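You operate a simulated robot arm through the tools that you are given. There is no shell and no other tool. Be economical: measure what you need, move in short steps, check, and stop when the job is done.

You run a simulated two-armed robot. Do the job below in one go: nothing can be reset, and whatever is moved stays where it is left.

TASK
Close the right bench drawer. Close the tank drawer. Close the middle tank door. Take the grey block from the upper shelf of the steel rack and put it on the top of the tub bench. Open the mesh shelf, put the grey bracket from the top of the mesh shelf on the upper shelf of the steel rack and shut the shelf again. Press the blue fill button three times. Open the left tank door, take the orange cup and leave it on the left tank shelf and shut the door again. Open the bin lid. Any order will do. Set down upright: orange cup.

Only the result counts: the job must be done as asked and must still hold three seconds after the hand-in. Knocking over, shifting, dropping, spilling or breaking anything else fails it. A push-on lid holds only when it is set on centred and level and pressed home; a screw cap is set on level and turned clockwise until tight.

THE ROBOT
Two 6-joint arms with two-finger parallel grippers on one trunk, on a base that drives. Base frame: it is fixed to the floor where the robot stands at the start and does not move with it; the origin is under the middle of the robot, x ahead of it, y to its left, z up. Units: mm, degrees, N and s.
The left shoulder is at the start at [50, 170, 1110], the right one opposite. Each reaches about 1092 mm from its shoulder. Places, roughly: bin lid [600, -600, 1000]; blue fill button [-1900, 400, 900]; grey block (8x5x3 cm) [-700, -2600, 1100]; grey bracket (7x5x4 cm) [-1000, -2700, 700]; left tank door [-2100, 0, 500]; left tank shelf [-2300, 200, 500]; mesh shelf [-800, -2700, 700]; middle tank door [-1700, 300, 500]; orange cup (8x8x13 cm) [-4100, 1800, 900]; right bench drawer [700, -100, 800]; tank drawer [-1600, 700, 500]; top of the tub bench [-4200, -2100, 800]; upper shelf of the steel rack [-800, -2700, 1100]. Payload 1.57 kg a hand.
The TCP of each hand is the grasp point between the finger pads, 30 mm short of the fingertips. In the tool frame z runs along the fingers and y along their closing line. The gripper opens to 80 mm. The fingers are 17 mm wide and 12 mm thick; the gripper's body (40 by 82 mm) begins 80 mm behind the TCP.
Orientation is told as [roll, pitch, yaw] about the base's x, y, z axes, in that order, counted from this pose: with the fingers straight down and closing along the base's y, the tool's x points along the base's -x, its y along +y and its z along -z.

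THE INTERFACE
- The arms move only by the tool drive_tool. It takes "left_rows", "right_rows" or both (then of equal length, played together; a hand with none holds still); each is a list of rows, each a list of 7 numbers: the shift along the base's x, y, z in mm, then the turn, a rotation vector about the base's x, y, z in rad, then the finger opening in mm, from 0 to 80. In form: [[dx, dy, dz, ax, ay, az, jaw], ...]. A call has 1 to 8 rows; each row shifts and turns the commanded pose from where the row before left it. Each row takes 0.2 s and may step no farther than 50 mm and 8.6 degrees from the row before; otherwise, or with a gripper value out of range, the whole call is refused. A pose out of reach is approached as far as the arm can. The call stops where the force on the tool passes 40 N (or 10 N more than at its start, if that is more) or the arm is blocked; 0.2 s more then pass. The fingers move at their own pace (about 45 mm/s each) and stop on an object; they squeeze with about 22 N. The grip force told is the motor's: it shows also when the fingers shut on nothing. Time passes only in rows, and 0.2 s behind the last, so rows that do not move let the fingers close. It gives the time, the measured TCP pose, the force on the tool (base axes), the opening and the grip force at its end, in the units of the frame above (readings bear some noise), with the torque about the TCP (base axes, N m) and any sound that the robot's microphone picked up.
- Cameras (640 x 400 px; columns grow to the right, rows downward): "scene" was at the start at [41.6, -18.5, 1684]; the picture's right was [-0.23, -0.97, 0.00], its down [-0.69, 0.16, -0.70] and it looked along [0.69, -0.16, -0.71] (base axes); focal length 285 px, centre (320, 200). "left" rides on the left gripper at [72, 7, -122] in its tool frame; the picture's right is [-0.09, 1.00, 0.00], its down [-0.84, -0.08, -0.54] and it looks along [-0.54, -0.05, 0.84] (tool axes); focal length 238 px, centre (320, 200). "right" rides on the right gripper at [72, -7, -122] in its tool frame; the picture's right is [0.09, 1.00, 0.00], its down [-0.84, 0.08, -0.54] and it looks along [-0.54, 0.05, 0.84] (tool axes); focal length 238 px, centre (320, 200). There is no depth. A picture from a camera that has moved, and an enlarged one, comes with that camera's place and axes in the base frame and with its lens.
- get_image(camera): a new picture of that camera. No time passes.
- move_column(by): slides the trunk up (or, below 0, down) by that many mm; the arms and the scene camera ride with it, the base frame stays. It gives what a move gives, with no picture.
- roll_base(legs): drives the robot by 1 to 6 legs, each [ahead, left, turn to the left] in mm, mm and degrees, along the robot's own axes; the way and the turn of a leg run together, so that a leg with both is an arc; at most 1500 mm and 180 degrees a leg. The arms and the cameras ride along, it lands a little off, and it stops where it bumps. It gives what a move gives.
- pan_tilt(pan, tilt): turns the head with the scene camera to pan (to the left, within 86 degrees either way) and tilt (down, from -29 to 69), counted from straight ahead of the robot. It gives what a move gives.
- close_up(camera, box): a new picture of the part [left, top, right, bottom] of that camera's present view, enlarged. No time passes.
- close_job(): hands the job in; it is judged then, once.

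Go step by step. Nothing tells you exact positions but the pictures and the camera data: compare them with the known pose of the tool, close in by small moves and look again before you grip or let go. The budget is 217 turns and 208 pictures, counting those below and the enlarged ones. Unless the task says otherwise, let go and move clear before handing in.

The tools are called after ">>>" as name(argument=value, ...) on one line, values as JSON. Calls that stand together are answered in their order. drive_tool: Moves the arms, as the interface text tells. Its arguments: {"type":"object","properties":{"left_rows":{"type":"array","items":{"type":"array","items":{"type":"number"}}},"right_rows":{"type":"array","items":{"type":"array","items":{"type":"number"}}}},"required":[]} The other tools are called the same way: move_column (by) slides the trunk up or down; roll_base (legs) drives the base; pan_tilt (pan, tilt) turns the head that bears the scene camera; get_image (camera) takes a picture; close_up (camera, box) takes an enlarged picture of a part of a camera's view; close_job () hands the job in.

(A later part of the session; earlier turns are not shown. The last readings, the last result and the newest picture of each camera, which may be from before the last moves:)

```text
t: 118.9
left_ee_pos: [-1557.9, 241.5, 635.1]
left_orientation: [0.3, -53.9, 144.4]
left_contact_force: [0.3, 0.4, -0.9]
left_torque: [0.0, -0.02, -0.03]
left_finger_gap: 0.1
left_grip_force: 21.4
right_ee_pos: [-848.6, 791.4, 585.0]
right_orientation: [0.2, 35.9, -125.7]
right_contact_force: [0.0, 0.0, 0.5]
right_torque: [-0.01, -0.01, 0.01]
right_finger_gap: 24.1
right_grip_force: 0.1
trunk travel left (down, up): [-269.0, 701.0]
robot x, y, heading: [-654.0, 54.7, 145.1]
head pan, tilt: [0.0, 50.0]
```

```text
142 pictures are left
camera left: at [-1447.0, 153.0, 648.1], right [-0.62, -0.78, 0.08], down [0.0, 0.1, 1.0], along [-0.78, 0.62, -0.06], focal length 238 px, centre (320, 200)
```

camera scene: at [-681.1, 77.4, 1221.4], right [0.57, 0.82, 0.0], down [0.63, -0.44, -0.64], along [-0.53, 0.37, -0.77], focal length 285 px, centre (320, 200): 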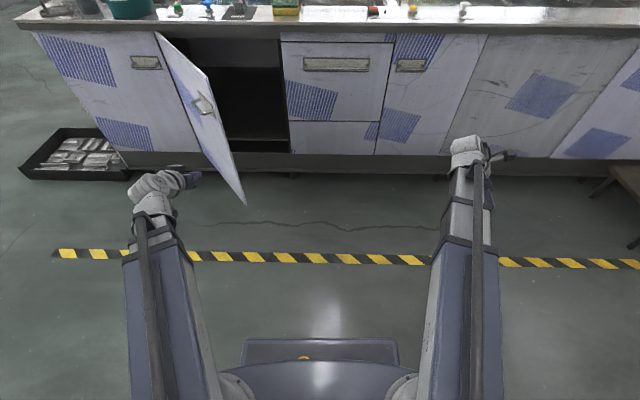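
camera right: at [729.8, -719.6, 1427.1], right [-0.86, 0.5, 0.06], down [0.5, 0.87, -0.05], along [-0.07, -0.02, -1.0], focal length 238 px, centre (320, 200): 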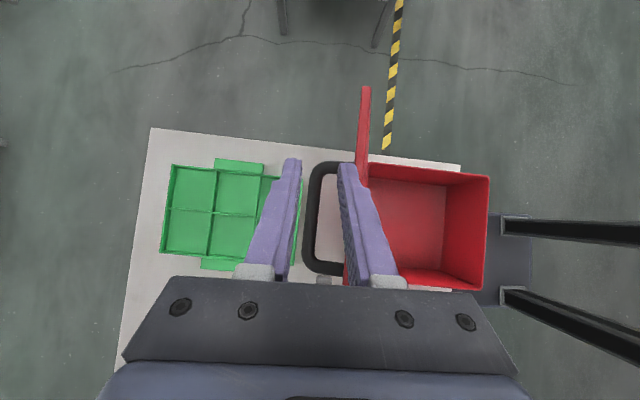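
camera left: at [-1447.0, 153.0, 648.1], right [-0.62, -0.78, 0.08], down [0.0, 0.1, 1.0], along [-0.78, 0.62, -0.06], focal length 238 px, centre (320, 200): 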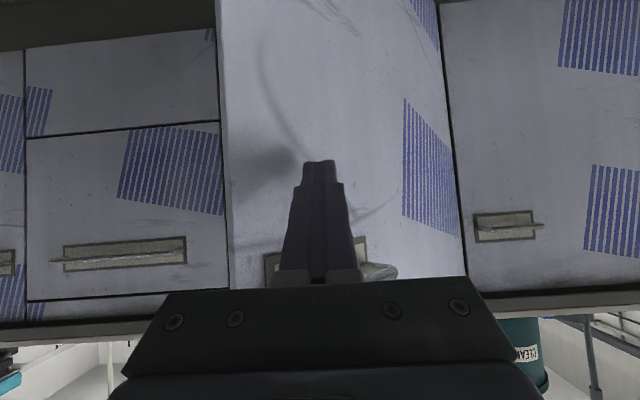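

>>> drive_tool(left_rows=[[-16.5, 11.3, 0, 0, 0, 0, 0], [-16.5, 11.3, 0, 0, 0, 0, 0], [-16.5, 11.3, 0, 0, 0, 0, 0], [-16.5, 11.3, 0, 0, 0, 0, 0], [-16.5, 11.3, 0, 0, 0, 0, 0], [-16.5, 11.3, 0, 0, 0, 0, 0], [-16.5, 11.3, 0, 0, 0, 0, 0], [-16.5, 11.3, 0, 0, 0, 0, 0]])

>>> drive_tool(left_rows=[[-12.4, 8.5, 0, 0, 0, 0, 0], [-12.4, 8.5, 0, 0, 0, 0, 0], [-12.4, 8.5, 0, 0, 0, 0, 0], [-12.4, 8.5, 0, 0, 0, 0, 0], [-12.4, 8.5, 0, 0, 0, 0, 0], [-12.4, 8.5, 0, 0, 0, 0, 0], [-12.4, 8.5, 0, 0, 0, 0, 0], [-12.4, 8.5, 0, 0, 0, 0, 0]])

>>> get_image(camera="left")

>>> get_image(camera="scene")

```text
t: 120.7
left_ee_pos: [-1688.7, 332.2, 634.3]
left_orientation: [0.3, -53.9, 144.4]
left_contact_force: [1.1, -0.2, -0.1]
left_torque: [-0.02, -0.02, 0.0]
left_finger_gap: 0.0
left_grip_force: 20.8
right_ee_pos: [-848.4, 790.9, 586.1]
right_orientation: [0.3, 35.9, -125.7]
right_contact_force: [-0.2, 0.1, 0.7]
right_torque: [0.03, 0.02, -0.03]
right_finger_gap: 24.0
right_grip_force: 0.1
trunk travel left (down, up): [-269.0, 701.0]
robot x, y, heading: [-652.8, 57.3, 145.0]
head pan, tilt: [0.0, 50.0]
```

```text
t: 122.5
left_ee_pos: [-1742.7, 380.7, 635.6]
left_orientation: [0.3, -54.1, 144.3]
left_contact_force: [0.0, 0.8, 0.8]
left_torque: [-0.01, 0.01, -0.03]
left_finger_gap: 0.0
left_grip_force: 21.1
left hand out of reach, approached as far as the arm can: row 5, 6, 7, 8
right_ee_pos: [-848.2, 790.1, 587.1]
right_orientation: [0.2, 36.0, -125.7]
right_contact_force: [0.3, 0.1, 0.0]
right_torque: [0.03, 0.0, -0.04]
right_finger_gap: 24.0
right_grip_force: 0.1
trunk travel left (down, up): [-269.0, 701.0]
robot x, y, heading: [-650.9, 58.5, 145.1]
head pan, tilt: [0.0, 50.0]
```

```text
141 pictures are left
camera left: at [-1632.2, 292.7, 648.1], right [-0.62, -0.78, 0.08], down [0.0, 0.1, 1.0], along [-0.78, 0.62, -0.06], focal length 238 px, centre (320, 200)
```

left: 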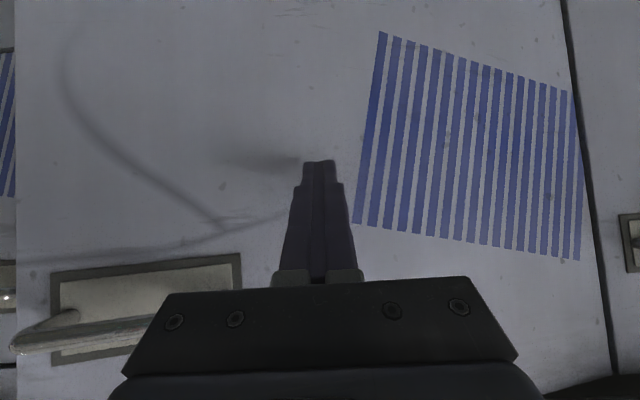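

```text
140 pictures are left
camera scene: at [-681.2, 77.4, 1221.4], right [0.57, 0.82, 0.0], down [0.63, -0.44, -0.64], along [-0.53, 0.37, -0.77], focal length 285 px, centre (320, 200)
```

scene: 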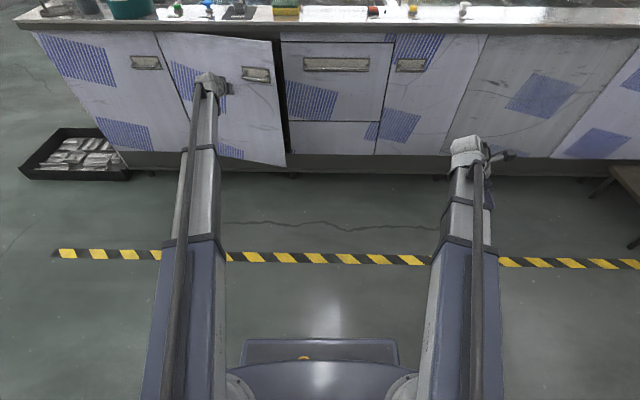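

Nearly closed, but at the arm's reach limit. I retract, drive closer and finish the push.

>>> drive_tool(left_rows=[[41, -28, 0, 0, 0, 0, 0], [41, -28, 0, 0, 0, 0, 0], [41, -28, 0, 0, 0, 0, 0], [41, -28, 0, 0, 0, 0, 0], [41, -28, 0, 0, 0, 0, 0]])

>>> roll_base(legs=[[170, -60, 0]])

>>> drive_tool(left_rows=[[-16.5, 11.3, 0, 0, 0, 0, 0], [-16.5, 11.3, 0, 0, 0, 0, 0], [-12.4, 8.5, 0, 0, 0, 0, 0], [-12.4, 8.5, 0, 0, 0, 0, 0], [-12.4, 8.5, 0, 0, 0, 0, 0], [-12.4, 8.5, 0, 0, 0, 0, 0], [-12.4, 8.5, 0, 0, 0, 0, 0], [-12.4, 8.5, 0, 0, 0, 0, 0]])

>>> get_image(camera="left")

```text
t: 123.7
left_ee_pos: [-1533.9, 241.3, 635.2]
left_orientation: [0.3, -54.2, 144.4]
left_contact_force: [0.1, 0.5, -0.3]
left_torque: [0.0, 0.02, 0.02]
left_finger_gap: 0.1
left_grip_force: 21.2
right_ee_pos: [-847.7, 790.6, 585.2]
right_orientation: [0.2, 35.9, -125.8]
right_contact_force: [0.2, 0.7, -0.4]
right_torque: [0.02, 0.02, -0.01]
right_finger_gap: 24.0
right_grip_force: 0.0
trunk travel left (down, up): [-269.0, 701.0]
robot x, y, heading: [-655.6, 53.6, 145.0]
head pan, tilt: [0.0, 50.0]
```

```text
t: 125.2
left_ee_pos: [-1638.9, 389.7, 635.5]
left_orientation: [0.3, -54.1, 144.2]
left_contact_force: [0.0, -0.4, 0.0]
left_torque: [0.03, -0.04, 0.01]
left_finger_gap: 0.0
left_grip_force: 21.3
right_ee_pos: [-953.2, 935.5, 586.2]
right_orientation: [0.2, 36.0, -125.8]
right_contact_force: [0.1, -0.3, -0.2]
right_torque: [0.0, 0.0, -0.03]
right_finger_gap: 24.0
right_grip_force: 0.1
trunk travel left (down, up): [-269.0, 701.0]
robot x, y, heading: [-756.1, 206.8, 145.0]
head pan, tilt: [0.0, 50.0]
```

```text
t: 127.0
left_ee_pos: [-1746.8, 462.5, 633.8]
left_orientation: [0.4, -54.1, 144.1]
left_contact_force: [0.3, -0.1, 0.1]
left_torque: [0.0, -0.02, -0.01]
left_finger_gap: 0.0
left_grip_force: 21.4
right_ee_pos: [-952.1, 936.7, 585.6]
right_orientation: [0.3, 35.9, -125.8]
right_contact_force: [-0.6, -0.6, -0.6]
right_torque: [0.01, 0.0, -0.02]
right_finger_gap: 23.9
right_grip_force: 0.0
trunk travel left (down, up): [-269.0, 701.0]
robot x, y, heading: [-760.4, 203.6, 145.1]
head pan, tilt: [0.0, 50.0]
```

```text
139 pictures are left
camera left: at [-1636.0, 374.1, 648.1], right [-0.62, -0.78, 0.08], down [0.0, 0.1, 1.0], along [-0.78, 0.62, -0.06], focal length 238 px, centre (320, 200)
```

left: 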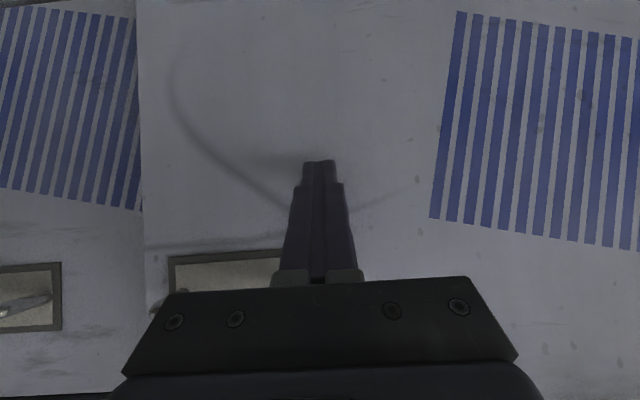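

>>> drive_tool(left_rows=[[-8, 5.5, 0, 0, 0, 0, 0], [-8, 5.5, 0, 0, 0, 0, 0], [-8, 5.5, 0, 0, 0, 0, 0], [-8, 5.5, 0, 0, 0, 0, 0], [-8, 5.5, 0, 0, 0, 0, 0], [-8, 5.5, 0, 0, 0, 0, 0]])

>>> drive_tool(left_rows=[[33, -23, 0, 0, 0, 0, 0], [33, -23, 0, 0, 0, 0, 0], [33, -23, 0, 0, 0, 0, 0], [33, -23, 0, 0, 0, 0, 0], [33, -23, 0, 0, 0, 0, 0]])

>>> get_image(camera="scene")

```text
t: 127.9
left_ee_pos: [-1766.6, 475.9, 632.4]
left_orientation: [0.3, -53.3, 144.1]
left_contact_force: [6.8, -2.8, 1.1]
left_torque: [-0.04, -0.04, -0.04]
left_finger_gap: 0.0
left_grip_force: 21.4
right_ee_pos: [-950.9, 935.3, 586.8]
right_orientation: [0.3, 35.9, -125.7]
right_contact_force: [-0.3, 0.2, 0.4]
right_torque: [-0.01, 0.03, 0.01]
right_finger_gap: 24.1
right_grip_force: 0.1
trunk travel left (down, up): [-269.0, 701.0]
robot x, y, heading: [-756.2, 197.8, 145.1]
head pan, tilt: [0.0, 50.0]
stopped in row 4 (left hand): the force on the tool passed its limit at 50 N (the readings are from after the stop); the commanded pose is now the measured one
```

```text
t: 129.1
left_ee_pos: [-1598.7, 361.2, 634.0]
left_orientation: [0.3, -53.4, 144.1]
left_contact_force: [0.3, 0.3, -0.3]
left_torque: [-0.02, 0.0, -0.03]
left_finger_gap: 0.1
left_grip_force: 21.0
right_ee_pos: [-952.4, 936.2, 585.5]
right_orientation: [0.1, 35.9, -125.8]
right_contact_force: [-0.7, -0.4, 0.4]
right_torque: [0.02, 0.02, 0.01]
right_finger_gap: 24.0
right_grip_force: 0.0
trunk travel left (down, up): [-269.0, 701.0]
robot x, y, heading: [-757.0, 201.9, 145.4]
head pan, tilt: [0.0, 50.0]
```

```text
138 pictures are left
camera scene: at [-785.7, 223.8, 1221.4], right [0.57, 0.82, 0.0], down [0.63, -0.44, -0.64], along [-0.53, 0.37, -0.77], focal length 285 px, centre (320, 200)
```

scene: 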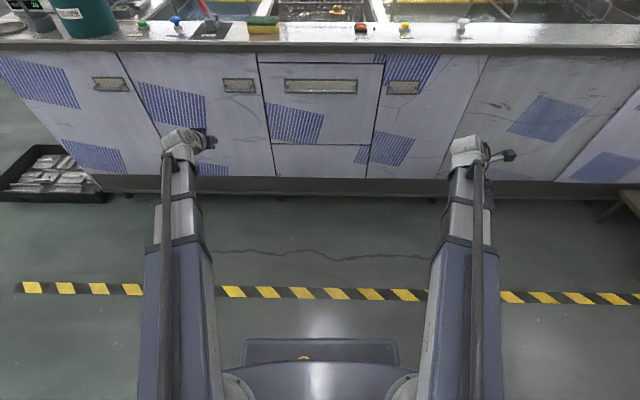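

Middle door and drawer are shut. Next the blue button: I raise the trunk, turn the left fingers straight down, and drive closer.

>>> move_column(by=400)

>>> move_column(by=120)

>>> drive_tool(left_rows=[[0, 0, 0, -0.0753, -0.1096, 0, 0], [0, 0, 0, -0.0753, -0.1096, 0, 0], [0, 0, 0, -0.0753, -0.1096, 0, 0], [0, 0, 0, -0.0753, -0.1096, 0, 0], [0, 0, 0, -0.0753, -0.1096, 0, 0], [0, 0, 0, -0.0753, -0.1096, 0, 0], [0, 0, 0, -0.0753, -0.1096, 0, 0]])

>>> roll_base(legs=[[250, 150, 0]])

>>> get_image(camera="left")

>>> get_image(camera="scene")

```text
t: 132.9
left_ee_pos: [-1600.7, 360.9, 1032.7]
left_orientation: [0.3, -53.3, 144.1]
left_contact_force: [0.3, 0.3, -0.9]
left_torque: [0.02, 0.01, 0.02]
left_finger_gap: 0.0
left_grip_force: 21.9
right_ee_pos: [-954.1, 936.2, 985.5]
right_orientation: [0.2, 36.0, -125.9]
right_contact_force: [-0.7, 1.0, 0.4]
right_torque: [0.02, -0.04, -0.01]
right_finger_gap: 23.9
right_grip_force: 0.0
trunk travel left (down, up): [-669.0, 301.0]
robot x, y, heading: [-758.3, 202.9, 145.1]
head pan, tilt: [0.0, 50.0]
```

```text
t: 134.4
left_ee_pos: [-1601.0, 360.2, 1152.9]
left_orientation: [0.3, -53.5, 144.2]
left_contact_force: [0.1, 0.3, 0.4]
left_torque: [-0.02, 0.02, -0.01]
left_finger_gap: 0.1
left_grip_force: 21.1
right_ee_pos: [-952.1, 937.3, 1105.2]
right_orientation: [0.1, 35.9, -125.8]
right_contact_force: [0.0, -0.3, -0.3]
right_torque: [0.03, 0.0, -0.03]
right_finger_gap: 24.1
right_grip_force: 0.0
trunk travel left (down, up): [-789.0, 181.0]
robot x, y, heading: [-756.6, 199.2, 145.0]
head pan, tilt: [0.0, 50.0]
```

```text
t: 136.0
left_ee_pos: [-1600.9, 361.6, 1063.8]
left_orientation: [-0.9, 0.1, 144.6]
left_contact_force: [0.3, 0.8, 0.2]
left_torque: [-0.04, -0.03, 0.01]
left_finger_gap: 0.0
left_grip_force: 21.5
left hand out of reach, approached as far as the arm can: row 1, 2, 3, 4, 5, 6
right_ee_pos: [-953.1, 936.3, 1105.4]
right_orientation: [0.1, 35.9, -125.8]
right_contact_force: [0.7, 1.0, -0.5]
right_torque: [-0.03, -0.01, -0.01]
right_finger_gap: 24.2
right_grip_force: 0.0
trunk travel left (down, up): [-789.0, 181.0]
robot x, y, heading: [-758.0, 198.8, 145.3]
head pan, tilt: [0.0, 50.0]
```

```text
t: 138.0
left_ee_pos: [-1887.2, 378.2, 1063.2]
left_orientation: [-1.0, -0.1, 144.7]
left_contact_force: [-1.1, 0.0, -1.0]
left_torque: [0.0, -0.02, 0.0]
left_finger_gap: 0.3
left_grip_force: 21.1
right_ee_pos: [-1238.9, 953.0, 1104.9]
right_orientation: [0.3, 35.8, -125.7]
right_contact_force: [1.5, 0.0, 0.5]
right_torque: [0.0, -0.02, -0.01]
right_finger_gap: 23.9
right_grip_force: 0.0
trunk travel left (down, up): [-789.0, 181.0]
robot x, y, heading: [-1045.0, 221.0, 145.0]
head pan, tilt: [0.0, 50.0]
```

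```text
137 pictures are left
camera left: at [-1833.7, 328.2, 1184.8], right [-0.65, -0.76, -0.02], down [-0.64, 0.54, 0.54], along [-0.4, 0.36, -0.84], focal length 238 px, centre (320, 200)
```

left: 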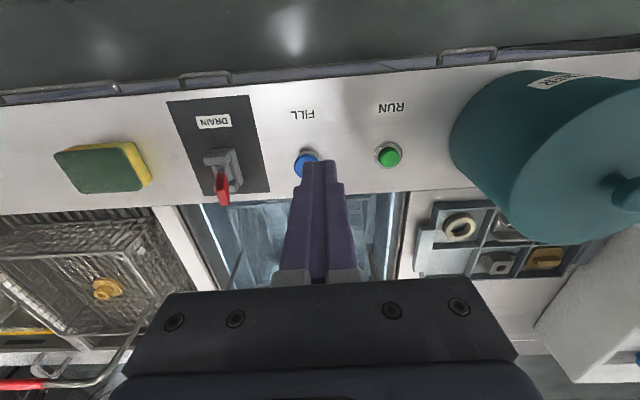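

```text
136 pictures are left
camera scene: at [-1073.4, 240.3, 1741.4], right [0.57, 0.82, 0.0], down [0.63, -0.44, -0.64], along [-0.53, 0.37, -0.77], focal length 285 px, centre (320, 200)
```

scene: 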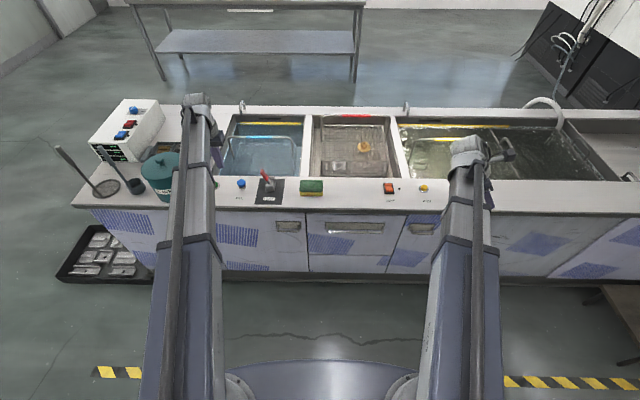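

The blue FILL button triangulates to about (−1922, 436, ~880). I move the closed fingertips above it and lower.

>>> drive_tool(left_rows=[[-17, 29, 0, 0, 0, 0, 0], [-18, 29, 0, 0, 0, 0, 0]])

>>> move_column(by=-110)

>>> get_image(camera="left")

>>> close_up(camera="scene", box=[160, 80, 320, 200])

```text
t: 138.6
left_ee_pos: [-1920.3, 434.5, 1063.8]
left_orientation: [-0.8, -0.1, 144.7]
left_contact_force: [0.5, -0.7, 0.6]
left_torque: [-0.01, 0.0, 0.03]
left_finger_gap: 0.3
left_grip_force: 21.7
right_ee_pos: [-1237.8, 954.5, 1104.5]
right_orientation: [0.3, 35.9, -125.8]
right_contact_force: [0.1, -0.2, -0.1]
right_torque: [0.02, -0.04, -0.02]
right_finger_gap: 23.9
right_grip_force: 0.0
trunk travel left (down, up): [-789.0, 181.0]
robot x, y, heading: [-1042.7, 221.0, 145.3]
head pan, tilt: [0.0, 50.0]
```

```text
t: 140.0
left_ee_pos: [-1918.6, 434.6, 954.7]
left_orientation: [-0.7, -0.1, 144.6]
left_contact_force: [0.2, 0.3, 0.0]
left_torque: [0.01, 0.01, 0.01]
left_finger_gap: 0.0
left_grip_force: 21.1
right_ee_pos: [-1238.3, 952.9, 996.0]
right_orientation: [0.2, 35.9, -125.7]
right_contact_force: [-0.1, 0.0, 0.1]
right_torque: [0.01, 0.04, 0.01]
right_finger_gap: 23.8
right_grip_force: 0.0
trunk travel left (down, up): [-679.0, 291.0]
robot x, y, heading: [-1042.8, 218.1, 145.4]
head pan, tilt: [0.0, 50.0]
```

```text
135 pictures are left
camera left: at [-1865.9, 385.0, 1075.7], right [-0.65, -0.76, -0.01], down [-0.64, 0.54, 0.54], along [-0.41, 0.36, -0.84], focal length 238 px, centre (320, 200)
```

left: 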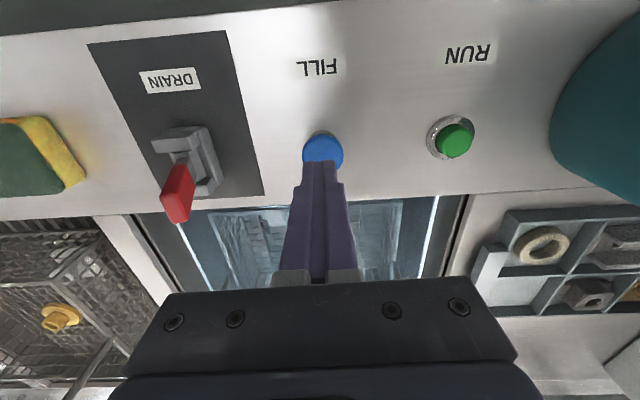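

```text
3.33 times, centred on (240, 140) of scene
camera zoom: at [-1071.6, 240.1, 1631.5], right [0.57, 0.82, 0.0], down [0.63, -0.44, -0.64], along [-0.53, 0.37, -0.77], focal length 951 px, centre (587, 400)
```

zoom: 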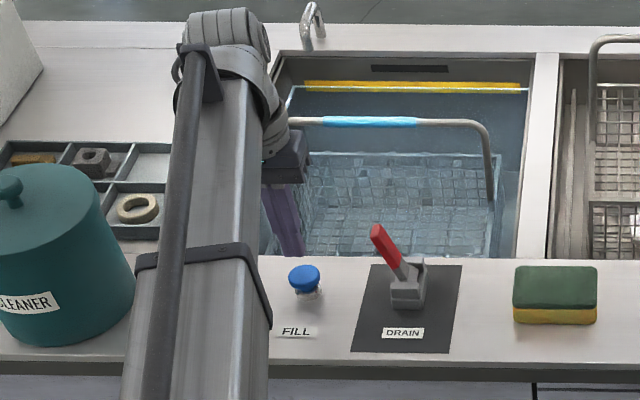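

The tool axis meets the button. I lower in small steps to press.

>>> move_column(by=-28)

>>> get_image(camera="left")

>>> move_column(by=-6)

>>> move_column(by=-5)

```text
t: 140.7
left_ee_pos: [-1918.8, 435.1, 926.6]
left_orientation: [-0.7, -0.1, 144.7]
left_contact_force: [-0.4, 0.4, -0.5]
left_torque: [-0.01, 0.01, 0.0]
left_finger_gap: 0.2
left_grip_force: 21.4
right_ee_pos: [-1237.8, 953.1, 967.7]
right_orientation: [0.2, 35.8, -125.7]
right_contact_force: [0.1, 0.6, 0.4]
right_torque: [-0.04, 0.0, 0.01]
right_finger_gap: 24.0
right_grip_force: 0.1
trunk travel left (down, up): [-651.0, 319.0]
robot x, y, heading: [-1043.9, 218.9, 145.2]
head pan, tilt: [0.0, 50.0]
```

```text
133 pictures are left
camera left: at [-1865.9, 385.0, 1047.7], right [-0.65, -0.76, -0.01], down [-0.64, 0.54, 0.54], along [-0.41, 0.36, -0.84], focal length 238 px, centre (320, 200)
```

left: 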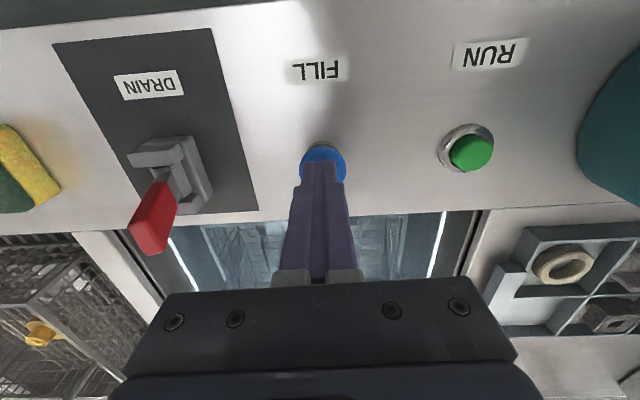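

```text
t: 141.3
left_ee_pos: [-1920.9, 435.3, 920.0]
left_orientation: [-0.8, 0.0, 144.7]
left_contact_force: [0.5, -0.1, 0.2]
left_torque: [0.0, -0.01, -0.03]
left_finger_gap: 0.0
left_grip_force: 21.6
right_ee_pos: [-1238.6, 953.9, 961.4]
right_orientation: [0.2, 35.9, -125.8]
right_contact_force: [-0.1, 1.1, -0.3]
right_torque: [0.01, -0.01, 0.01]
right_finger_gap: 23.9
right_grip_force: 0.0
trunk travel left (down, up): [-645.0, 325.0]
robot x, y, heading: [-1044.2, 218.5, 145.2]
head pan, tilt: [0.0, 50.0]
```

```text
t: 141.8
left_ee_pos: [-1918.2, 436.8, 915.6]
left_orientation: [-0.8, -0.1, 144.8]
left_contact_force: [-0.4, 0.3, 1.9]
left_torque: [0.03, 0.02, -0.01]
left_finger_gap: 0.0
left_grip_force: 21.0
right_ee_pos: [-1237.4, 953.6, 957.1]
right_orientation: [0.2, 35.9, -125.8]
right_contact_force: [-0.5, -0.3, -0.3]
right_torque: [-0.04, 0.04, 0.02]
right_finger_gap: 24.0
right_grip_force: 0.0
trunk travel left (down, up): [-640.0, 330.0]
robot x, y, heading: [-1043.6, 221.9, 144.8]
head pan, tilt: [0.0, 50.0]
heard: click
```

A click: first press. I lift and press twice more.

>>> move_column(by=12)

>>> move_column(by=-12)

```text
t: 142.4
left_ee_pos: [-1919.9, 434.3, 926.3]
left_orientation: [-0.8, -0.1, 144.7]
left_contact_force: [-0.7, 0.7, -0.7]
left_torque: [-0.01, 0.03, 0.01]
left_finger_gap: 0.2
left_grip_force: 21.8
right_ee_pos: [-1237.8, 953.9, 967.4]
right_orientation: [0.2, 36.0, -125.8]
right_contact_force: [-0.2, -0.5, 0.4]
right_torque: [0.01, -0.02, 0.03]
right_finger_gap: 24.1
right_grip_force: 0.0
trunk travel left (down, up): [-652.0, 318.0]
robot x, y, heading: [-1046.5, 219.3, 145.4]
head pan, tilt: [0.0, 50.0]
```

```text
t: 143.0
left_ee_pos: [-1920.1, 434.9, 914.6]
left_orientation: [-0.9, -0.1, 144.7]
left_contact_force: [-1.1, 0.1, 2.3]
left_torque: [0.04, 0.03, 0.01]
left_finger_gap: 0.0
left_grip_force: 21.7
right_ee_pos: [-1237.1, 953.1, 957.0]
right_orientation: [0.2, 36.0, -125.8]
right_contact_force: [1.1, 0.0, 0.1]
right_torque: [-0.03, 0.01, -0.01]
right_finger_gap: 24.2
right_grip_force: 0.1
trunk travel left (down, up): [-640.0, 330.0]
robot x, y, heading: [-1044.1, 220.0, 145.4]
head pan, tilt: [0.0, 50.0]
heard: click
```

>>> move_column(by=12)

>>> move_column(by=-12)

>>> move_column(by=130)

>>> pan_tilt(pan=0, tilt=40)

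>>> get_image(camera="scene")

```text
t: 143.6
left_ee_pos: [-1920.5, 435.2, 927.1]
left_orientation: [-0.8, -0.1, 144.7]
left_contact_force: [0.2, -0.4, 0.7]
left_torque: [-0.02, 0.0, -0.01]
left_finger_gap: 0.0
left_grip_force: 21.2
right_ee_pos: [-1238.0, 953.5, 968.6]
right_orientation: [0.2, 36.0, -125.8]
right_contact_force: [-0.1, 0.2, -0.4]
right_torque: [0.0, 0.0, 0.0]
right_finger_gap: 24.1
right_grip_force: 0.0
trunk travel left (down, up): [-652.0, 318.0]
robot x, y, heading: [-1041.9, 218.7, 145.2]
head pan, tilt: [0.0, 50.0]
```

```text
t: 144.2
left_ee_pos: [-1919.4, 435.2, 915.3]
left_orientation: [-0.8, -0.1, 144.8]
left_contact_force: [-0.4, 0.7, 2.4]
left_torque: [0.03, -0.01, 0.01]
left_finger_gap: 0.0
left_grip_force: 21.2
right_ee_pos: [-1237.6, 952.3, 956.8]
right_orientation: [0.2, 35.9, -125.8]
right_contact_force: [-0.4, 0.0, 0.2]
right_torque: [0.01, 0.01, -0.02]
right_finger_gap: 24.1
right_grip_force: 0.1
trunk travel left (down, up): [-640.0, 330.0]
robot x, y, heading: [-1044.9, 218.0, 145.0]
head pan, tilt: [0.0, 50.0]
heard: click
```

```text
t: 145.8
left_ee_pos: [-1918.6, 435.1, 1045.0]
left_orientation: [-0.8, -0.1, 144.6]
left_contact_force: [-1.0, 0.4, 0.4]
left_torque: [0.0, -0.02, 0.01]
left_finger_gap: 0.0
left_grip_force: 21.1
right_ee_pos: [-1237.6, 954.0, 1086.0]
right_orientation: [0.2, 35.8, -125.8]
right_contact_force: [-0.4, 0.6, 0.0]
right_torque: [-0.01, 0.02, 0.01]
right_finger_gap: 24.1
right_grip_force: 0.0
trunk travel left (down, up): [-770.0, 200.0]
robot x, y, heading: [-1043.2, 217.2, 145.1]
head pan, tilt: [0.0, 50.0]
```

```text
t: 146.5
left_ee_pos: [-1919.1, 434.1, 1045.5]
left_orientation: [-0.8, -0.1, 144.7]
left_contact_force: [0.0, 0.0, -0.7]
left_torque: [-0.02, 0.0, 0.01]
left_finger_gap: 0.0
left_grip_force: 21.1
right_ee_pos: [-1237.6, 953.2, 1086.9]
right_orientation: [0.2, 35.9, -125.7]
right_contact_force: [-0.4, 0.6, 1.1]
right_torque: [0.05, 0.0, 0.02]
right_finger_gap: 23.9
right_grip_force: 0.0
trunk travel left (down, up): [-770.0, 200.0]
robot x, y, heading: [-1041.7, 220.5, 145.1]
head pan, tilt: [0.0, 40.0]
```

```text
132 pictures are left
camera scene: at [-1078.3, 244.8, 1736.5], right [0.57, 0.82, 0.0], down [0.53, -0.37, -0.77], along [-0.63, 0.44, -0.64], focal length 285 px, centre (320, 200)
```

scene: 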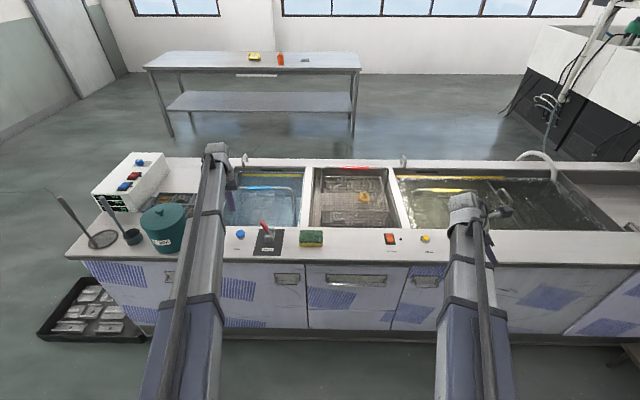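

Three clicks heard, so the button is done. Next the left tank door: I back off, shift left, and turn the left hand so that its fingers close vertically on the door's horizontal handle.

>>> roll_base(legs=[[-300, 0, 0], [0, 330, 0]])

>>> drive_tool(left_rows=[[0, 0, 0, 0, 0, 0.143, 60], [0, 0, 0, 0, 0, 0.143, 60], [0, 0, 0, 0, 0, 0.143, 60], [0, 0, 0, 0, 0, 0.143, 60], [0, 0, 0, 0, 0, 0.143, 60], [0, 0, 0, 0, 0, 0.143, 60], [0, 0, 0, 0, 0, 0.143, 60], [0, 0, 0, 0, 0, 0.143, 60]])

>>> drive_tool(left_rows=[[0, 0, 0, 0, 0, 0.143, 60], [0, 0, 0, 0, 0, 0.143, 60], [0, 0, 0, 0, 0, 0.143, 60], [0, 0, 0, 0.079, 0.115, 0, 60], [0, 0, 0, 0.079, 0.115, 0, 60], [0, 0, 0, 0.079, 0.115, 0, 60], [0, 0, 0, 0.079, 0.115, 0, 60], [0, 0, 0, 0.079, 0.115, 0, 60]])

>>> drive_tool(left_rows=[[0, 0, 0, 0.079, 0.115, 0, 60], [0, 0, 0, 0.079, 0.115, 0, 60], [0, 0, 0, 0.079, 0.115, 0, 60]])

>>> get_image(camera="scene")

```text
t: 150.4
left_ee_pos: [-1861.2, -2.9, 1043.8]
left_orientation: [-0.9, -0.1, 144.1]
left_contact_force: [-0.1, -0.6, 0.0]
left_torque: [0.04, -0.01, -0.02]
left_finger_gap: 0.0
left_grip_force: 21.0
right_ee_pos: [-1174.7, 509.9, 1087.5]
right_orientation: [0.2, 36.0, -126.3]
right_contact_force: [-0.6, 0.2, 0.9]
right_torque: [0.0, -0.04, 0.02]
right_finger_gap: 24.1
right_grip_force: 0.0
trunk travel left (down, up): [-770.0, 200.0]
robot x, y, heading: [-985.6, -225.2, 144.6]
head pan, tilt: [0.0, 40.0]
```

```text
t: 152.2
left_ee_pos: [-1860.1, -1.7, 1045.6]
left_orientation: [-0.9, -0.1, -150.1]
left_contact_force: [0.0, -0.4, -0.2]
left_torque: [0.01, 0.02, 0.03]
left_finger_gap: 60.1
left_grip_force: 0.1
right_ee_pos: [-1173.4, 511.6, 1087.1]
right_orientation: [0.2, 35.9, -126.2]
right_contact_force: [-0.1, -0.1, 0.7]
right_torque: [0.0, -0.01, 0.01]
right_finger_gap: 24.0
right_grip_force: 0.0
trunk travel left (down, up): [-770.0, 200.0]
robot x, y, heading: [-985.3, -226.3, 144.4]
head pan, tilt: [0.0, 40.0]
```

```text
t: 154.0
left_ee_pos: [-1859.0, -2.1, 1100.0]
left_orientation: [-40.9, -0.7, -125.3]
left_contact_force: [0.4, -0.9, 0.4]
left_torque: [0.0, 0.02, -0.01]
left_finger_gap: 60.0
left_grip_force: 0.1
left hand out of reach, approached as far as the arm can: row 5, 6, 7, 8
right_ee_pos: [-1173.2, 510.9, 1086.2]
right_orientation: [0.2, 35.9, -126.4]
right_contact_force: [-0.2, 0.4, 0.5]
right_torque: [-0.02, 0.03, 0.01]
right_finger_gap: 24.0
right_grip_force: 0.2
trunk travel left (down, up): [-770.0, 200.0]
robot x, y, heading: [-980.0, -221.2, 144.2]
head pan, tilt: [0.0, 40.0]
```

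```text
t: 154.8
left_ee_pos: [-1858.4, -2.9, 1171.7]
left_orientation: [-64.9, -1.0, -124.9]
left_contact_force: [0.2, -0.4, 0.0]
left_torque: [0.01, -0.02, 0.0]
left_finger_gap: 60.2
left_grip_force: 0.0
left hand out of reach, approached as far as the arm can: row 1, 2, 3
right_ee_pos: [-1172.7, 511.1, 1086.8]
right_orientation: [0.2, 35.9, -126.3]
right_contact_force: [1.0, 0.2, -0.6]
right_torque: [0.01, -0.02, -0.04]
right_finger_gap: 24.1
right_grip_force: 0.1
trunk travel left (down, up): [-770.0, 200.0]
robot x, y, heading: [-986.4, -222.9, 144.5]
head pan, tilt: [0.0, 40.0]
```

```text
131 pictures are left
camera scene: at [-1019.1, -198.6, 1736.6], right [0.58, 0.82, 0.0], down [0.52, -0.37, -0.77], along [-0.62, 0.44, -0.64], focal length 285 px, centre (320, 200)
```

scene: 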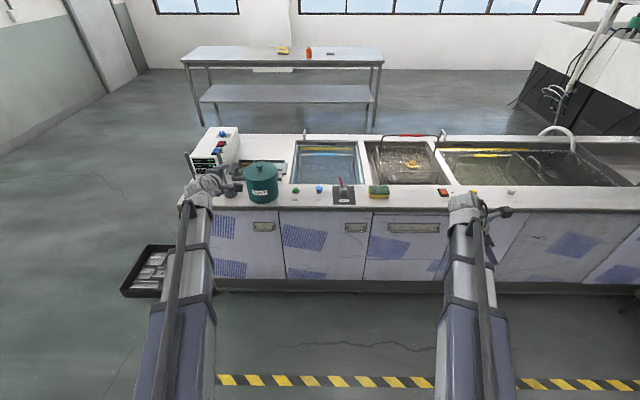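

>>> drive_tool(left_rows=[[25, 36, 0, 0, 0, 0, 60], [24, 36, 0, 0, 0, 0, 60]])

>>> move_column(by=-400)

>>> get_image(camera="left")

>>> get_image(camera="scene")

```text
t: 155.4
left_ee_pos: [-1811.5, 69.2, 1171.8]
left_orientation: [-64.8, -1.1, -124.9]
left_contact_force: [-0.4, 1.1, 0.4]
left_torque: [0.01, -0.03, -0.04]
left_finger_gap: 60.0
left_grip_force: 0.0
right_ee_pos: [-1173.6, 512.6, 1087.0]
right_orientation: [0.2, 36.0, -126.2]
right_contact_force: [0.9, 1.3, -0.2]
right_torque: [-0.02, 0.01, 0.01]
right_finger_gap: 23.9
right_grip_force: 0.1
trunk travel left (down, up): [-770.0, 200.0]
robot x, y, heading: [-983.7, -220.4, 144.6]
head pan, tilt: [0.0, 40.0]
```

```text
t: 159.2
left_ee_pos: [-1810.9, 68.8, 771.4]
left_orientation: [-64.8, -1.1, -124.9]
left_contact_force: [0.3, 0.1, 0.7]
left_torque: [0.0, 0.02, 0.0]
left_finger_gap: 60.1
left_grip_force: 0.0
right_ee_pos: [-1173.6, 511.6, 687.3]
right_orientation: [0.2, 35.8, -126.3]
right_contact_force: [0.2, -0.9, 0.9]
right_torque: [-0.04, 0.04, 0.0]
right_finger_gap: 23.7
right_grip_force: 0.0
trunk travel left (down, up): [-370.0, 600.0]
robot x, y, heading: [-986.7, -223.1, 144.4]
head pan, tilt: [0.0, 40.0]
```

```text
130 pictures are left
camera left: at [-1677.7, 63.0, 815.8], right [0.29, -0.33, -0.9], down [-0.1, -0.94, 0.32], along [-0.95, 0.0, -0.3], focal length 238 px, centre (320, 200)
```

left: 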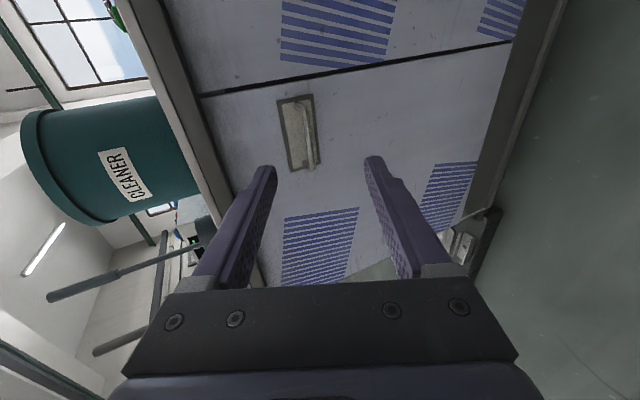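

```text
129 pictures are left
camera scene: at [-1019.5, -198.3, 1336.6], right [0.58, 0.82, 0.0], down [0.52, -0.37, -0.77], along [-0.62, 0.44, -0.64], focal length 285 px, centre (320, 200)
```

scene: 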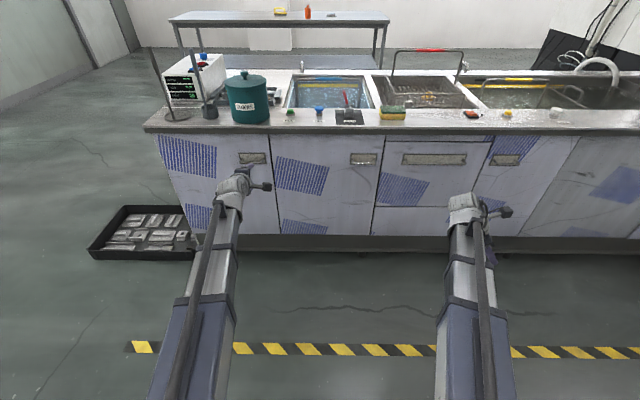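

>>> close_up(camera="left", box=[240, 70, 368, 190])

>>> close_up(camera="scene", box=[220, 130, 400, 230])

```text
3.33 times, centred on (304, 130) of left
camera zoom: at [-1677.7, 63.0, 815.8], right [0.29, -0.33, -0.9], down [-0.1, -0.94, 0.32], along [-0.95, 0.0, -0.3], focal length 794 px, centre (373, 433)
```

zoom: 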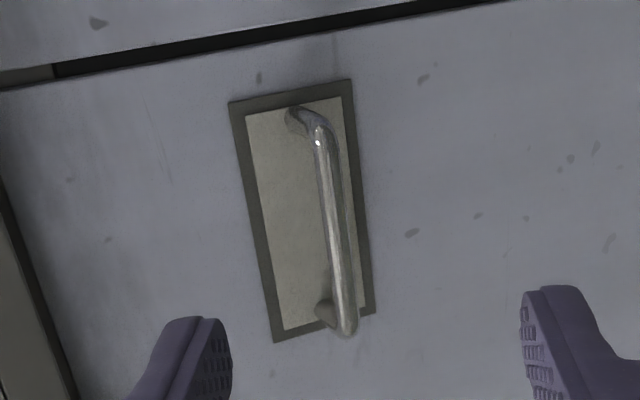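

```text
3.56 times, centred on (310, 180) of scene
camera zoom: at [-1019.5, -198.3, 1336.6], right [0.58, 0.82, 0.0], down [0.52, -0.37, -0.77], along [-0.62, 0.44, -0.64], focal length 1014 px, centre (356, 271)
```

zoom: 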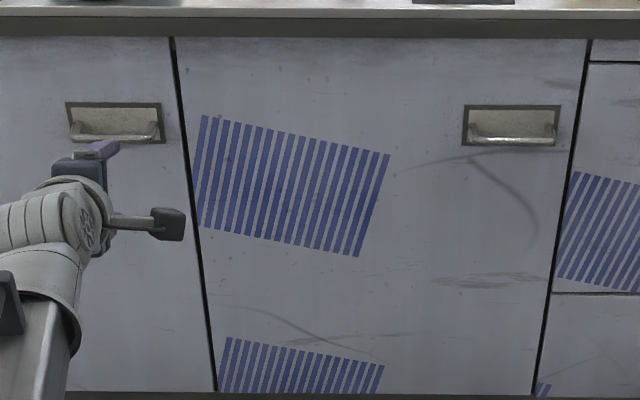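

It's a U-shaped bar about (F-distance 1705, z≈712). I align and approach with the fingers open above and below the bar.

>>> move_column(by=-51)

>>> drive_tool(left_rows=[[-18, -26, 0, 0, 0, 0, 50], [-30, 20.5, 0, 0, 0, 0, 50], [-30, 20.5, 0, 0, 0, 0, 50], [-30, 20.5, 0, 0, 0, 0, 50]])

>>> get_image(camera="left")

```text
t: 160.1
left_ee_pos: [-1812.3, 69.2, 720.3]
left_orientation: [-64.7, -1.0, -124.9]
left_contact_force: [0.1, -0.2, -0.6]
left_torque: [0.01, -0.01, 0.0]
left_finger_gap: 60.0
left_grip_force: 0.1
right_ee_pos: [-1173.0, 511.1, 635.0]
right_orientation: [0.3, 35.9, -126.3]
right_contact_force: [-0.2, -0.5, -0.2]
right_torque: [-0.02, 0.01, -0.02]
right_finger_gap: 23.9
right_grip_force: 0.1
trunk travel left (down, up): [-319.0, 651.0]
robot x, y, heading: [-987.3, -226.2, 144.5]
head pan, tilt: [0.0, 40.0]
```

```text
t: 161.1
left_ee_pos: [-1922.6, 104.3, 720.4]
left_orientation: [-64.7, -1.1, -124.9]
left_contact_force: [0.3, 0.0, -0.1]
left_torque: [0.02, -0.03, 0.01]
left_finger_gap: 49.9
left_grip_force: 0.1
right_ee_pos: [-1173.7, 511.0, 635.7]
right_orientation: [0.2, 35.8, -126.4]
right_contact_force: [0.0, -0.7, -0.3]
right_torque: [-0.01, 0.0, 0.01]
right_finger_gap: 24.0
right_grip_force: 0.1
trunk travel left (down, up): [-319.0, 651.0]
robot x, y, heading: [-984.8, -225.9, 144.7]
head pan, tilt: [0.0, 40.0]
```

```text
126 pictures are left
camera left: at [-1786.7, 97.6, 764.5], right [0.29, -0.33, -0.9], down [-0.1, -0.94, 0.32], along [-0.95, 0.0, -0.3], focal length 238 px, centre (320, 200)
```

left: 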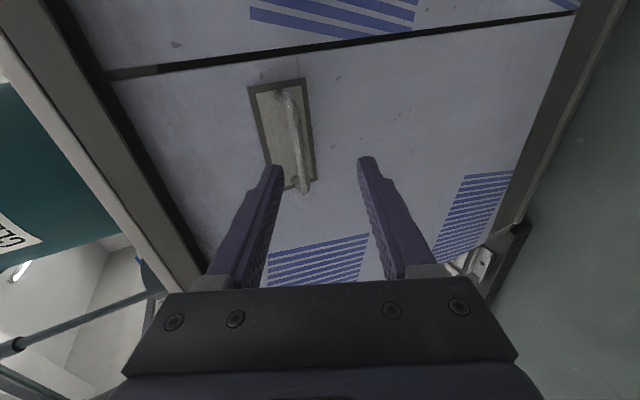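

>>> drive_tool(left_rows=[[-12, 8.3, 0, 0, 0, 0, 50], [-12, 8.3, 0, 0, 0, 0, 50], [-12, 8.3, 0, 0, 0, 0, 50]])

>>> get_image(camera="left")

```text
t: 161.9
left_ee_pos: [-1957.8, 128.7, 719.5]
left_orientation: [-64.8, -1.1, -124.9]
left_contact_force: [0.0, -0.5, 0.2]
left_torque: [0.0, -0.02, 0.0]
left_finger_gap: 50.3
left_grip_force: 0.1
right_ee_pos: [-1174.0, 511.2, 635.1]
right_orientation: [0.2, 35.9, -126.3]
right_contact_force: [0.0, -0.1, -0.7]
right_torque: [0.02, 0.0, 0.01]
right_finger_gap: 23.9
right_grip_force: 0.1
trunk travel left (down, up): [-319.0, 651.0]
robot x, y, heading: [-985.6, -220.4, 144.5]
head pan, tilt: [0.0, 40.0]
```

```text
125 pictures are left
camera left: at [-1822.8, 122.8, 764.8], right [0.28, -0.33, -0.9], down [-0.1, -0.94, 0.32], along [-0.95, 0.0, -0.3], focal length 238 px, centre (320, 200)
```

left: 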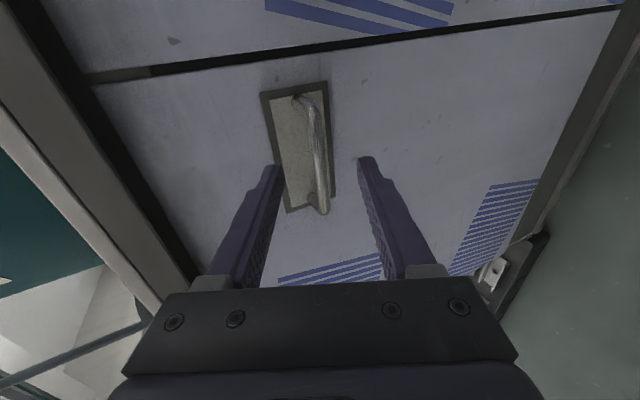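

>>> drive_tool(left_rows=[[-6, 4, 0, 0, 0, 0, 50], [-6, 4, 0, 0, 0, 0, 50]])

>>> get_image(camera="left")

```text
t: 162.5
left_ee_pos: [-1968.5, 137.7, 719.4]
left_orientation: [-64.8, -1.2, -124.9]
left_contact_force: [0.2, 0.5, -0.3]
left_torque: [-0.04, 0.01, 0.0]
left_finger_gap: 49.8
left_grip_force: 0.1
right_ee_pos: [-1173.6, 511.8, 635.9]
right_orientation: [0.2, 35.8, -126.3]
right_contact_force: [0.2, -0.6, 0.3]
right_torque: [-0.04, 0.01, 0.04]
right_finger_gap: 24.1
right_grip_force: 0.1
trunk travel left (down, up): [-319.0, 651.0]
robot x, y, heading: [-988.2, -229.0, 144.6]
head pan, tilt: [0.0, 40.0]
```

```text
124 pictures are left
camera left: at [-1833.2, 130.9, 764.8], right [0.28, -0.33, -0.9], down [-0.1, -0.94, 0.32], along [-0.95, 0.0, -0.3], focal length 238 px, centre (320, 200)
```

left: 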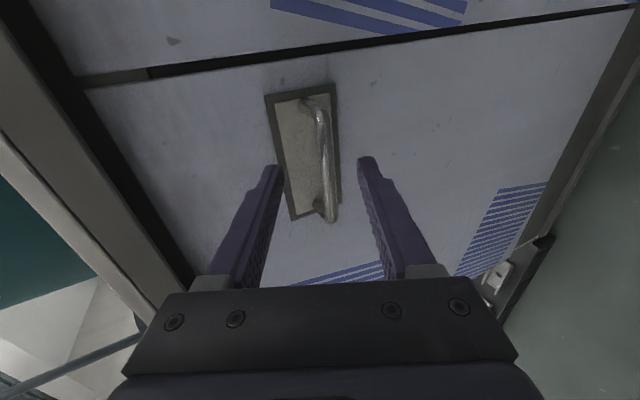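

>>> drive_tool(left_rows=[[-6, 4, 0, 0, 0, 0, 50], [0, 0, 0, 0, 0, 0, 20], [0, 0, 0, 0, 0, 0, 0], [0, 0, 0, 0, 0, 0, 0], [0, 0, 0, 0, 0, 0, 0]])

>>> get_image(camera="left")

```text
t: 163.8
left_ee_pos: [-1971.1, 137.3, 719.7]
left_orientation: [-64.4, -1.2, -124.9]
left_contact_force: [4.3, -6.4, -0.1]
left_torque: [-0.18, -0.18, 0.03]
left_finger_gap: 0.0
left_grip_force: 20.8
right_ee_pos: [-1172.9, 510.2, 637.9]
right_orientation: [0.0, 35.9, -126.3]
right_contact_force: [0.7, -0.4, -0.7]
right_torque: [0.01, 0.01, 0.01]
right_finger_gap: 24.1
right_grip_force: 0.0
trunk travel left (down, up): [-319.0, 651.0]
robot x, y, heading: [-982.3, -222.0, 144.7]
head pan, tilt: [0.0, 40.0]
stopped in row 5 (left hand): the force on the tool passed its limit at 42 N (the readings are from after the stop); the commanded pose is now the measured one
```

```text
123 pictures are left
camera left: at [-1836.2, 131.7, 765.5], right [0.29, -0.34, -0.9], down [-0.1, -0.94, 0.32], along [-0.95, 0.0, -0.31], focal length 238 px, centre (320, 200)
```

left: 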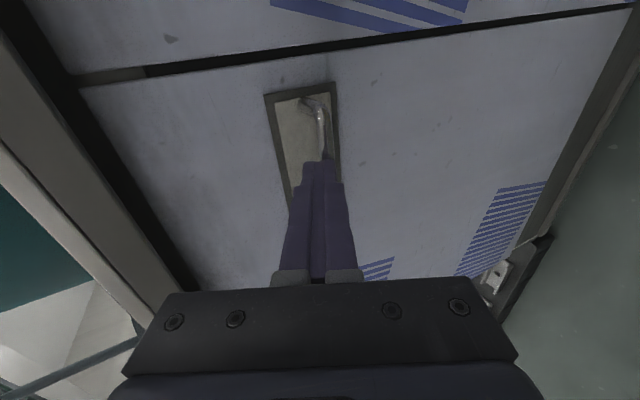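

The fingers closed just short of the bar. I back off a little, open, lower slightly and go deeper.

>>> drive_tool(left_rows=[[16, -11, 0, 0, 0, 0, 0], [8, -6, 0, 0, 0, 0, 36], [0, 0, 0, 0, 0, 0, 36]])

>>> move_column(by=-14)

>>> drive_tool(left_rows=[[-12.4, 8.5, 0, 0, 0, 0, 36], [-8.2, 5.7, 0, 0, 0, 0, 36], [-8.2, 5.7, 0, 0, 0, 0, 36], [-6, 4, 0, 0, 0, 0, 36], [-4, 2.8, 0, 0, 0, 0, 36]])

>>> get_image(camera="left")

```text
t: 164.6
left_ee_pos: [-1946.8, 123.9, 719.0]
left_orientation: [-64.1, -1.2, -125.1]
left_contact_force: [0.3, -0.5, 0.0]
left_torque: [-0.01, 0.0, 0.0]
left_finger_gap: 35.8
left_grip_force: 0.0
right_ee_pos: [-1173.4, 510.7, 635.7]
right_orientation: [0.2, 35.9, -126.3]
right_contact_force: [-0.5, 0.7, 0.1]
right_torque: [-0.01, -0.04, -0.01]
right_finger_gap: 23.9
right_grip_force: 0.0
trunk travel left (down, up): [-319.0, 651.0]
robot x, y, heading: [-985.1, -222.9, 144.9]
head pan, tilt: [0.0, 40.0]
```

```text
t: 165.2
left_ee_pos: [-1947.3, 123.2, 703.9]
left_orientation: [-64.1, -1.1, -125.0]
left_contact_force: [0.2, 0.3, -0.1]
left_torque: [-0.05, 0.02, 0.02]
left_finger_gap: 35.9
left_grip_force: 0.0
right_ee_pos: [-1173.8, 510.4, 621.0]
right_orientation: [0.3, 36.0, -126.2]
right_contact_force: [0.3, 1.3, 0.2]
right_torque: [0.01, 0.01, -0.03]
right_finger_gap: 23.8
right_grip_force: 0.1
trunk travel left (down, up): [-305.0, 665.0]
robot x, y, heading: [-987.5, -224.7, 144.8]
head pan, tilt: [0.0, 40.0]
```

```text
t: 166.4
left_ee_pos: [-1986.7, 148.6, 703.7]
left_orientation: [-64.1, -1.1, -125.1]
left_contact_force: [0.4, -0.1, 0.0]
left_torque: [0.0, -0.05, -0.01]
left_finger_gap: 36.0
left_grip_force: 0.2
right_ee_pos: [-1173.5, 511.3, 621.2]
right_orientation: [0.2, 35.8, -126.2]
right_contact_force: [-0.3, -0.2, 0.6]
right_torque: [0.01, -0.02, -0.02]
right_finger_gap: 24.0
right_grip_force: 0.0
trunk travel left (down, up): [-305.0, 665.0]
robot x, y, heading: [-986.1, -224.2, 144.7]
head pan, tilt: [0.0, 40.0]
```

```text
122 pictures are left
camera left: at [-1853.3, 143.0, 749.7], right [0.29, -0.34, -0.89], down [-0.11, -0.94, 0.32], along [-0.95, 0.0, -0.31], focal length 238 px, centre (320, 200)
```

left: 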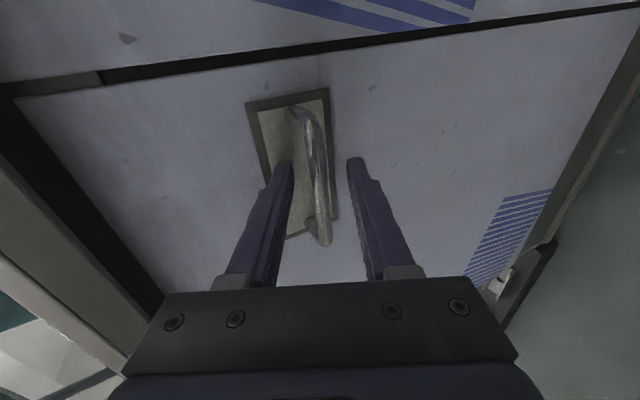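

>>> drive_tool(left_rows=[[0, 0, 0, 0, 0, 0, 16], [0, 0, 0, 0, 0, 0, 0], [0, 0, 0, 0, 0, 0, 0], [0, 0, 0, 0, 0, 0, 0]])

>>> get_image(camera="left")

```text
t: 167.4
left_ee_pos: [-1987.4, 149.5, 704.8]
left_orientation: [-64.1, -0.9, -125.1]
left_contact_force: [0.7, 0.3, 2.5]
left_torque: [0.46, -0.26, 0.03]
left_finger_gap: 10.8
left_grip_force: 28.6
right_ee_pos: [-1173.3, 510.4, 621.9]
right_orientation: [0.2, 35.8, -126.3]
right_contact_force: [0.5, -0.1, -0.8]
right_torque: [0.0, -0.01, 0.01]
right_finger_gap: 24.2
right_grip_force: 0.2
trunk travel left (down, up): [-305.0, 665.0]
robot x, y, heading: [-984.6, -221.9, 145.0]
head pan, tilt: [0.0, 40.0]
```

```text
121 pictures are left
camera left: at [-1853.1, 142.9, 750.1], right [0.29, -0.34, -0.89], down [-0.11, -0.94, 0.32], along [-0.95, 0.0, -0.31], focal length 238 px, centre (320, 200)
```

left: 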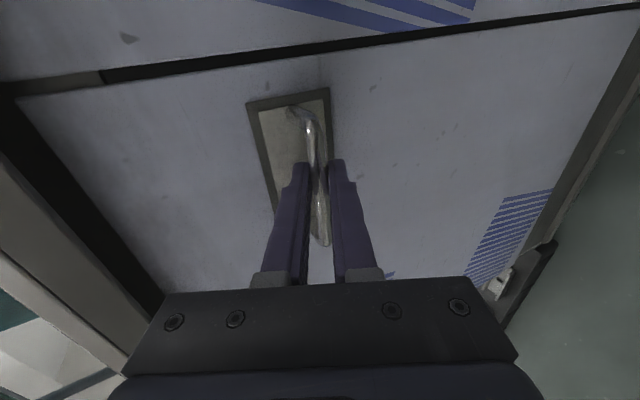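

The bar is gripped (10.8 mm). I pull the door along its arc, turning with it.

>>> drive_tool(left_rows=[[12, -8.5, 0, 0, 0, -0.03, 0], [12, -9.5, 0, 0, 0, -0.055, 0], [22.4, -20.1, 0, 0, 0, -0.087, 0], [20.5, -22, 0, 0, 0, -0.087, 0]])

>>> get_image(camera="scene")

```text
t: 168.4
left_ee_pos: [-1920.4, 85.4, 703.6]
left_orientation: [-64.3, -1.1, -139.8]
left_contact_force: [-12.5, -9.1, 3.7]
left_torque: [0.24, -0.19, 0.53]
left_finger_gap: 11.6
left_grip_force: 28.8
right_ee_pos: [-1173.9, 510.7, 621.5]
right_orientation: [0.2, 35.8, -126.3]
right_contact_force: [0.5, 0.5, 0.3]
right_torque: [-0.03, 0.0, 0.01]
right_finger_gap: 24.1
right_grip_force: 0.2
trunk travel left (down, up): [-305.0, 665.0]
robot x, y, heading: [-986.2, -226.0, 144.7]
head pan, tilt: [0.0, 40.0]
```

```text
120 pictures are left
camera scene: at [-1019.9, -199.2, 1271.6], right [0.58, 0.82, 0.0], down [0.52, -0.37, -0.77], along [-0.62, 0.44, -0.64], focal length 285 px, centre (320, 200)
```

scene: 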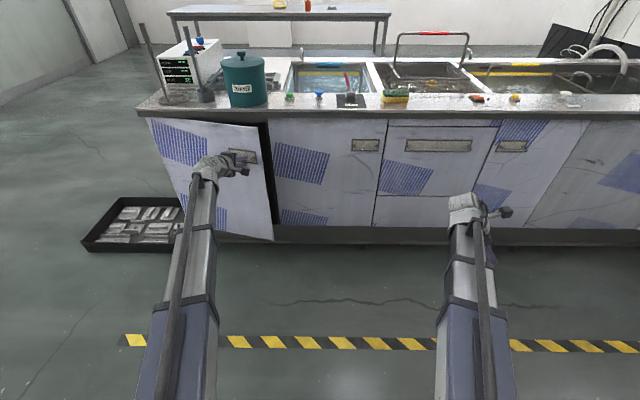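

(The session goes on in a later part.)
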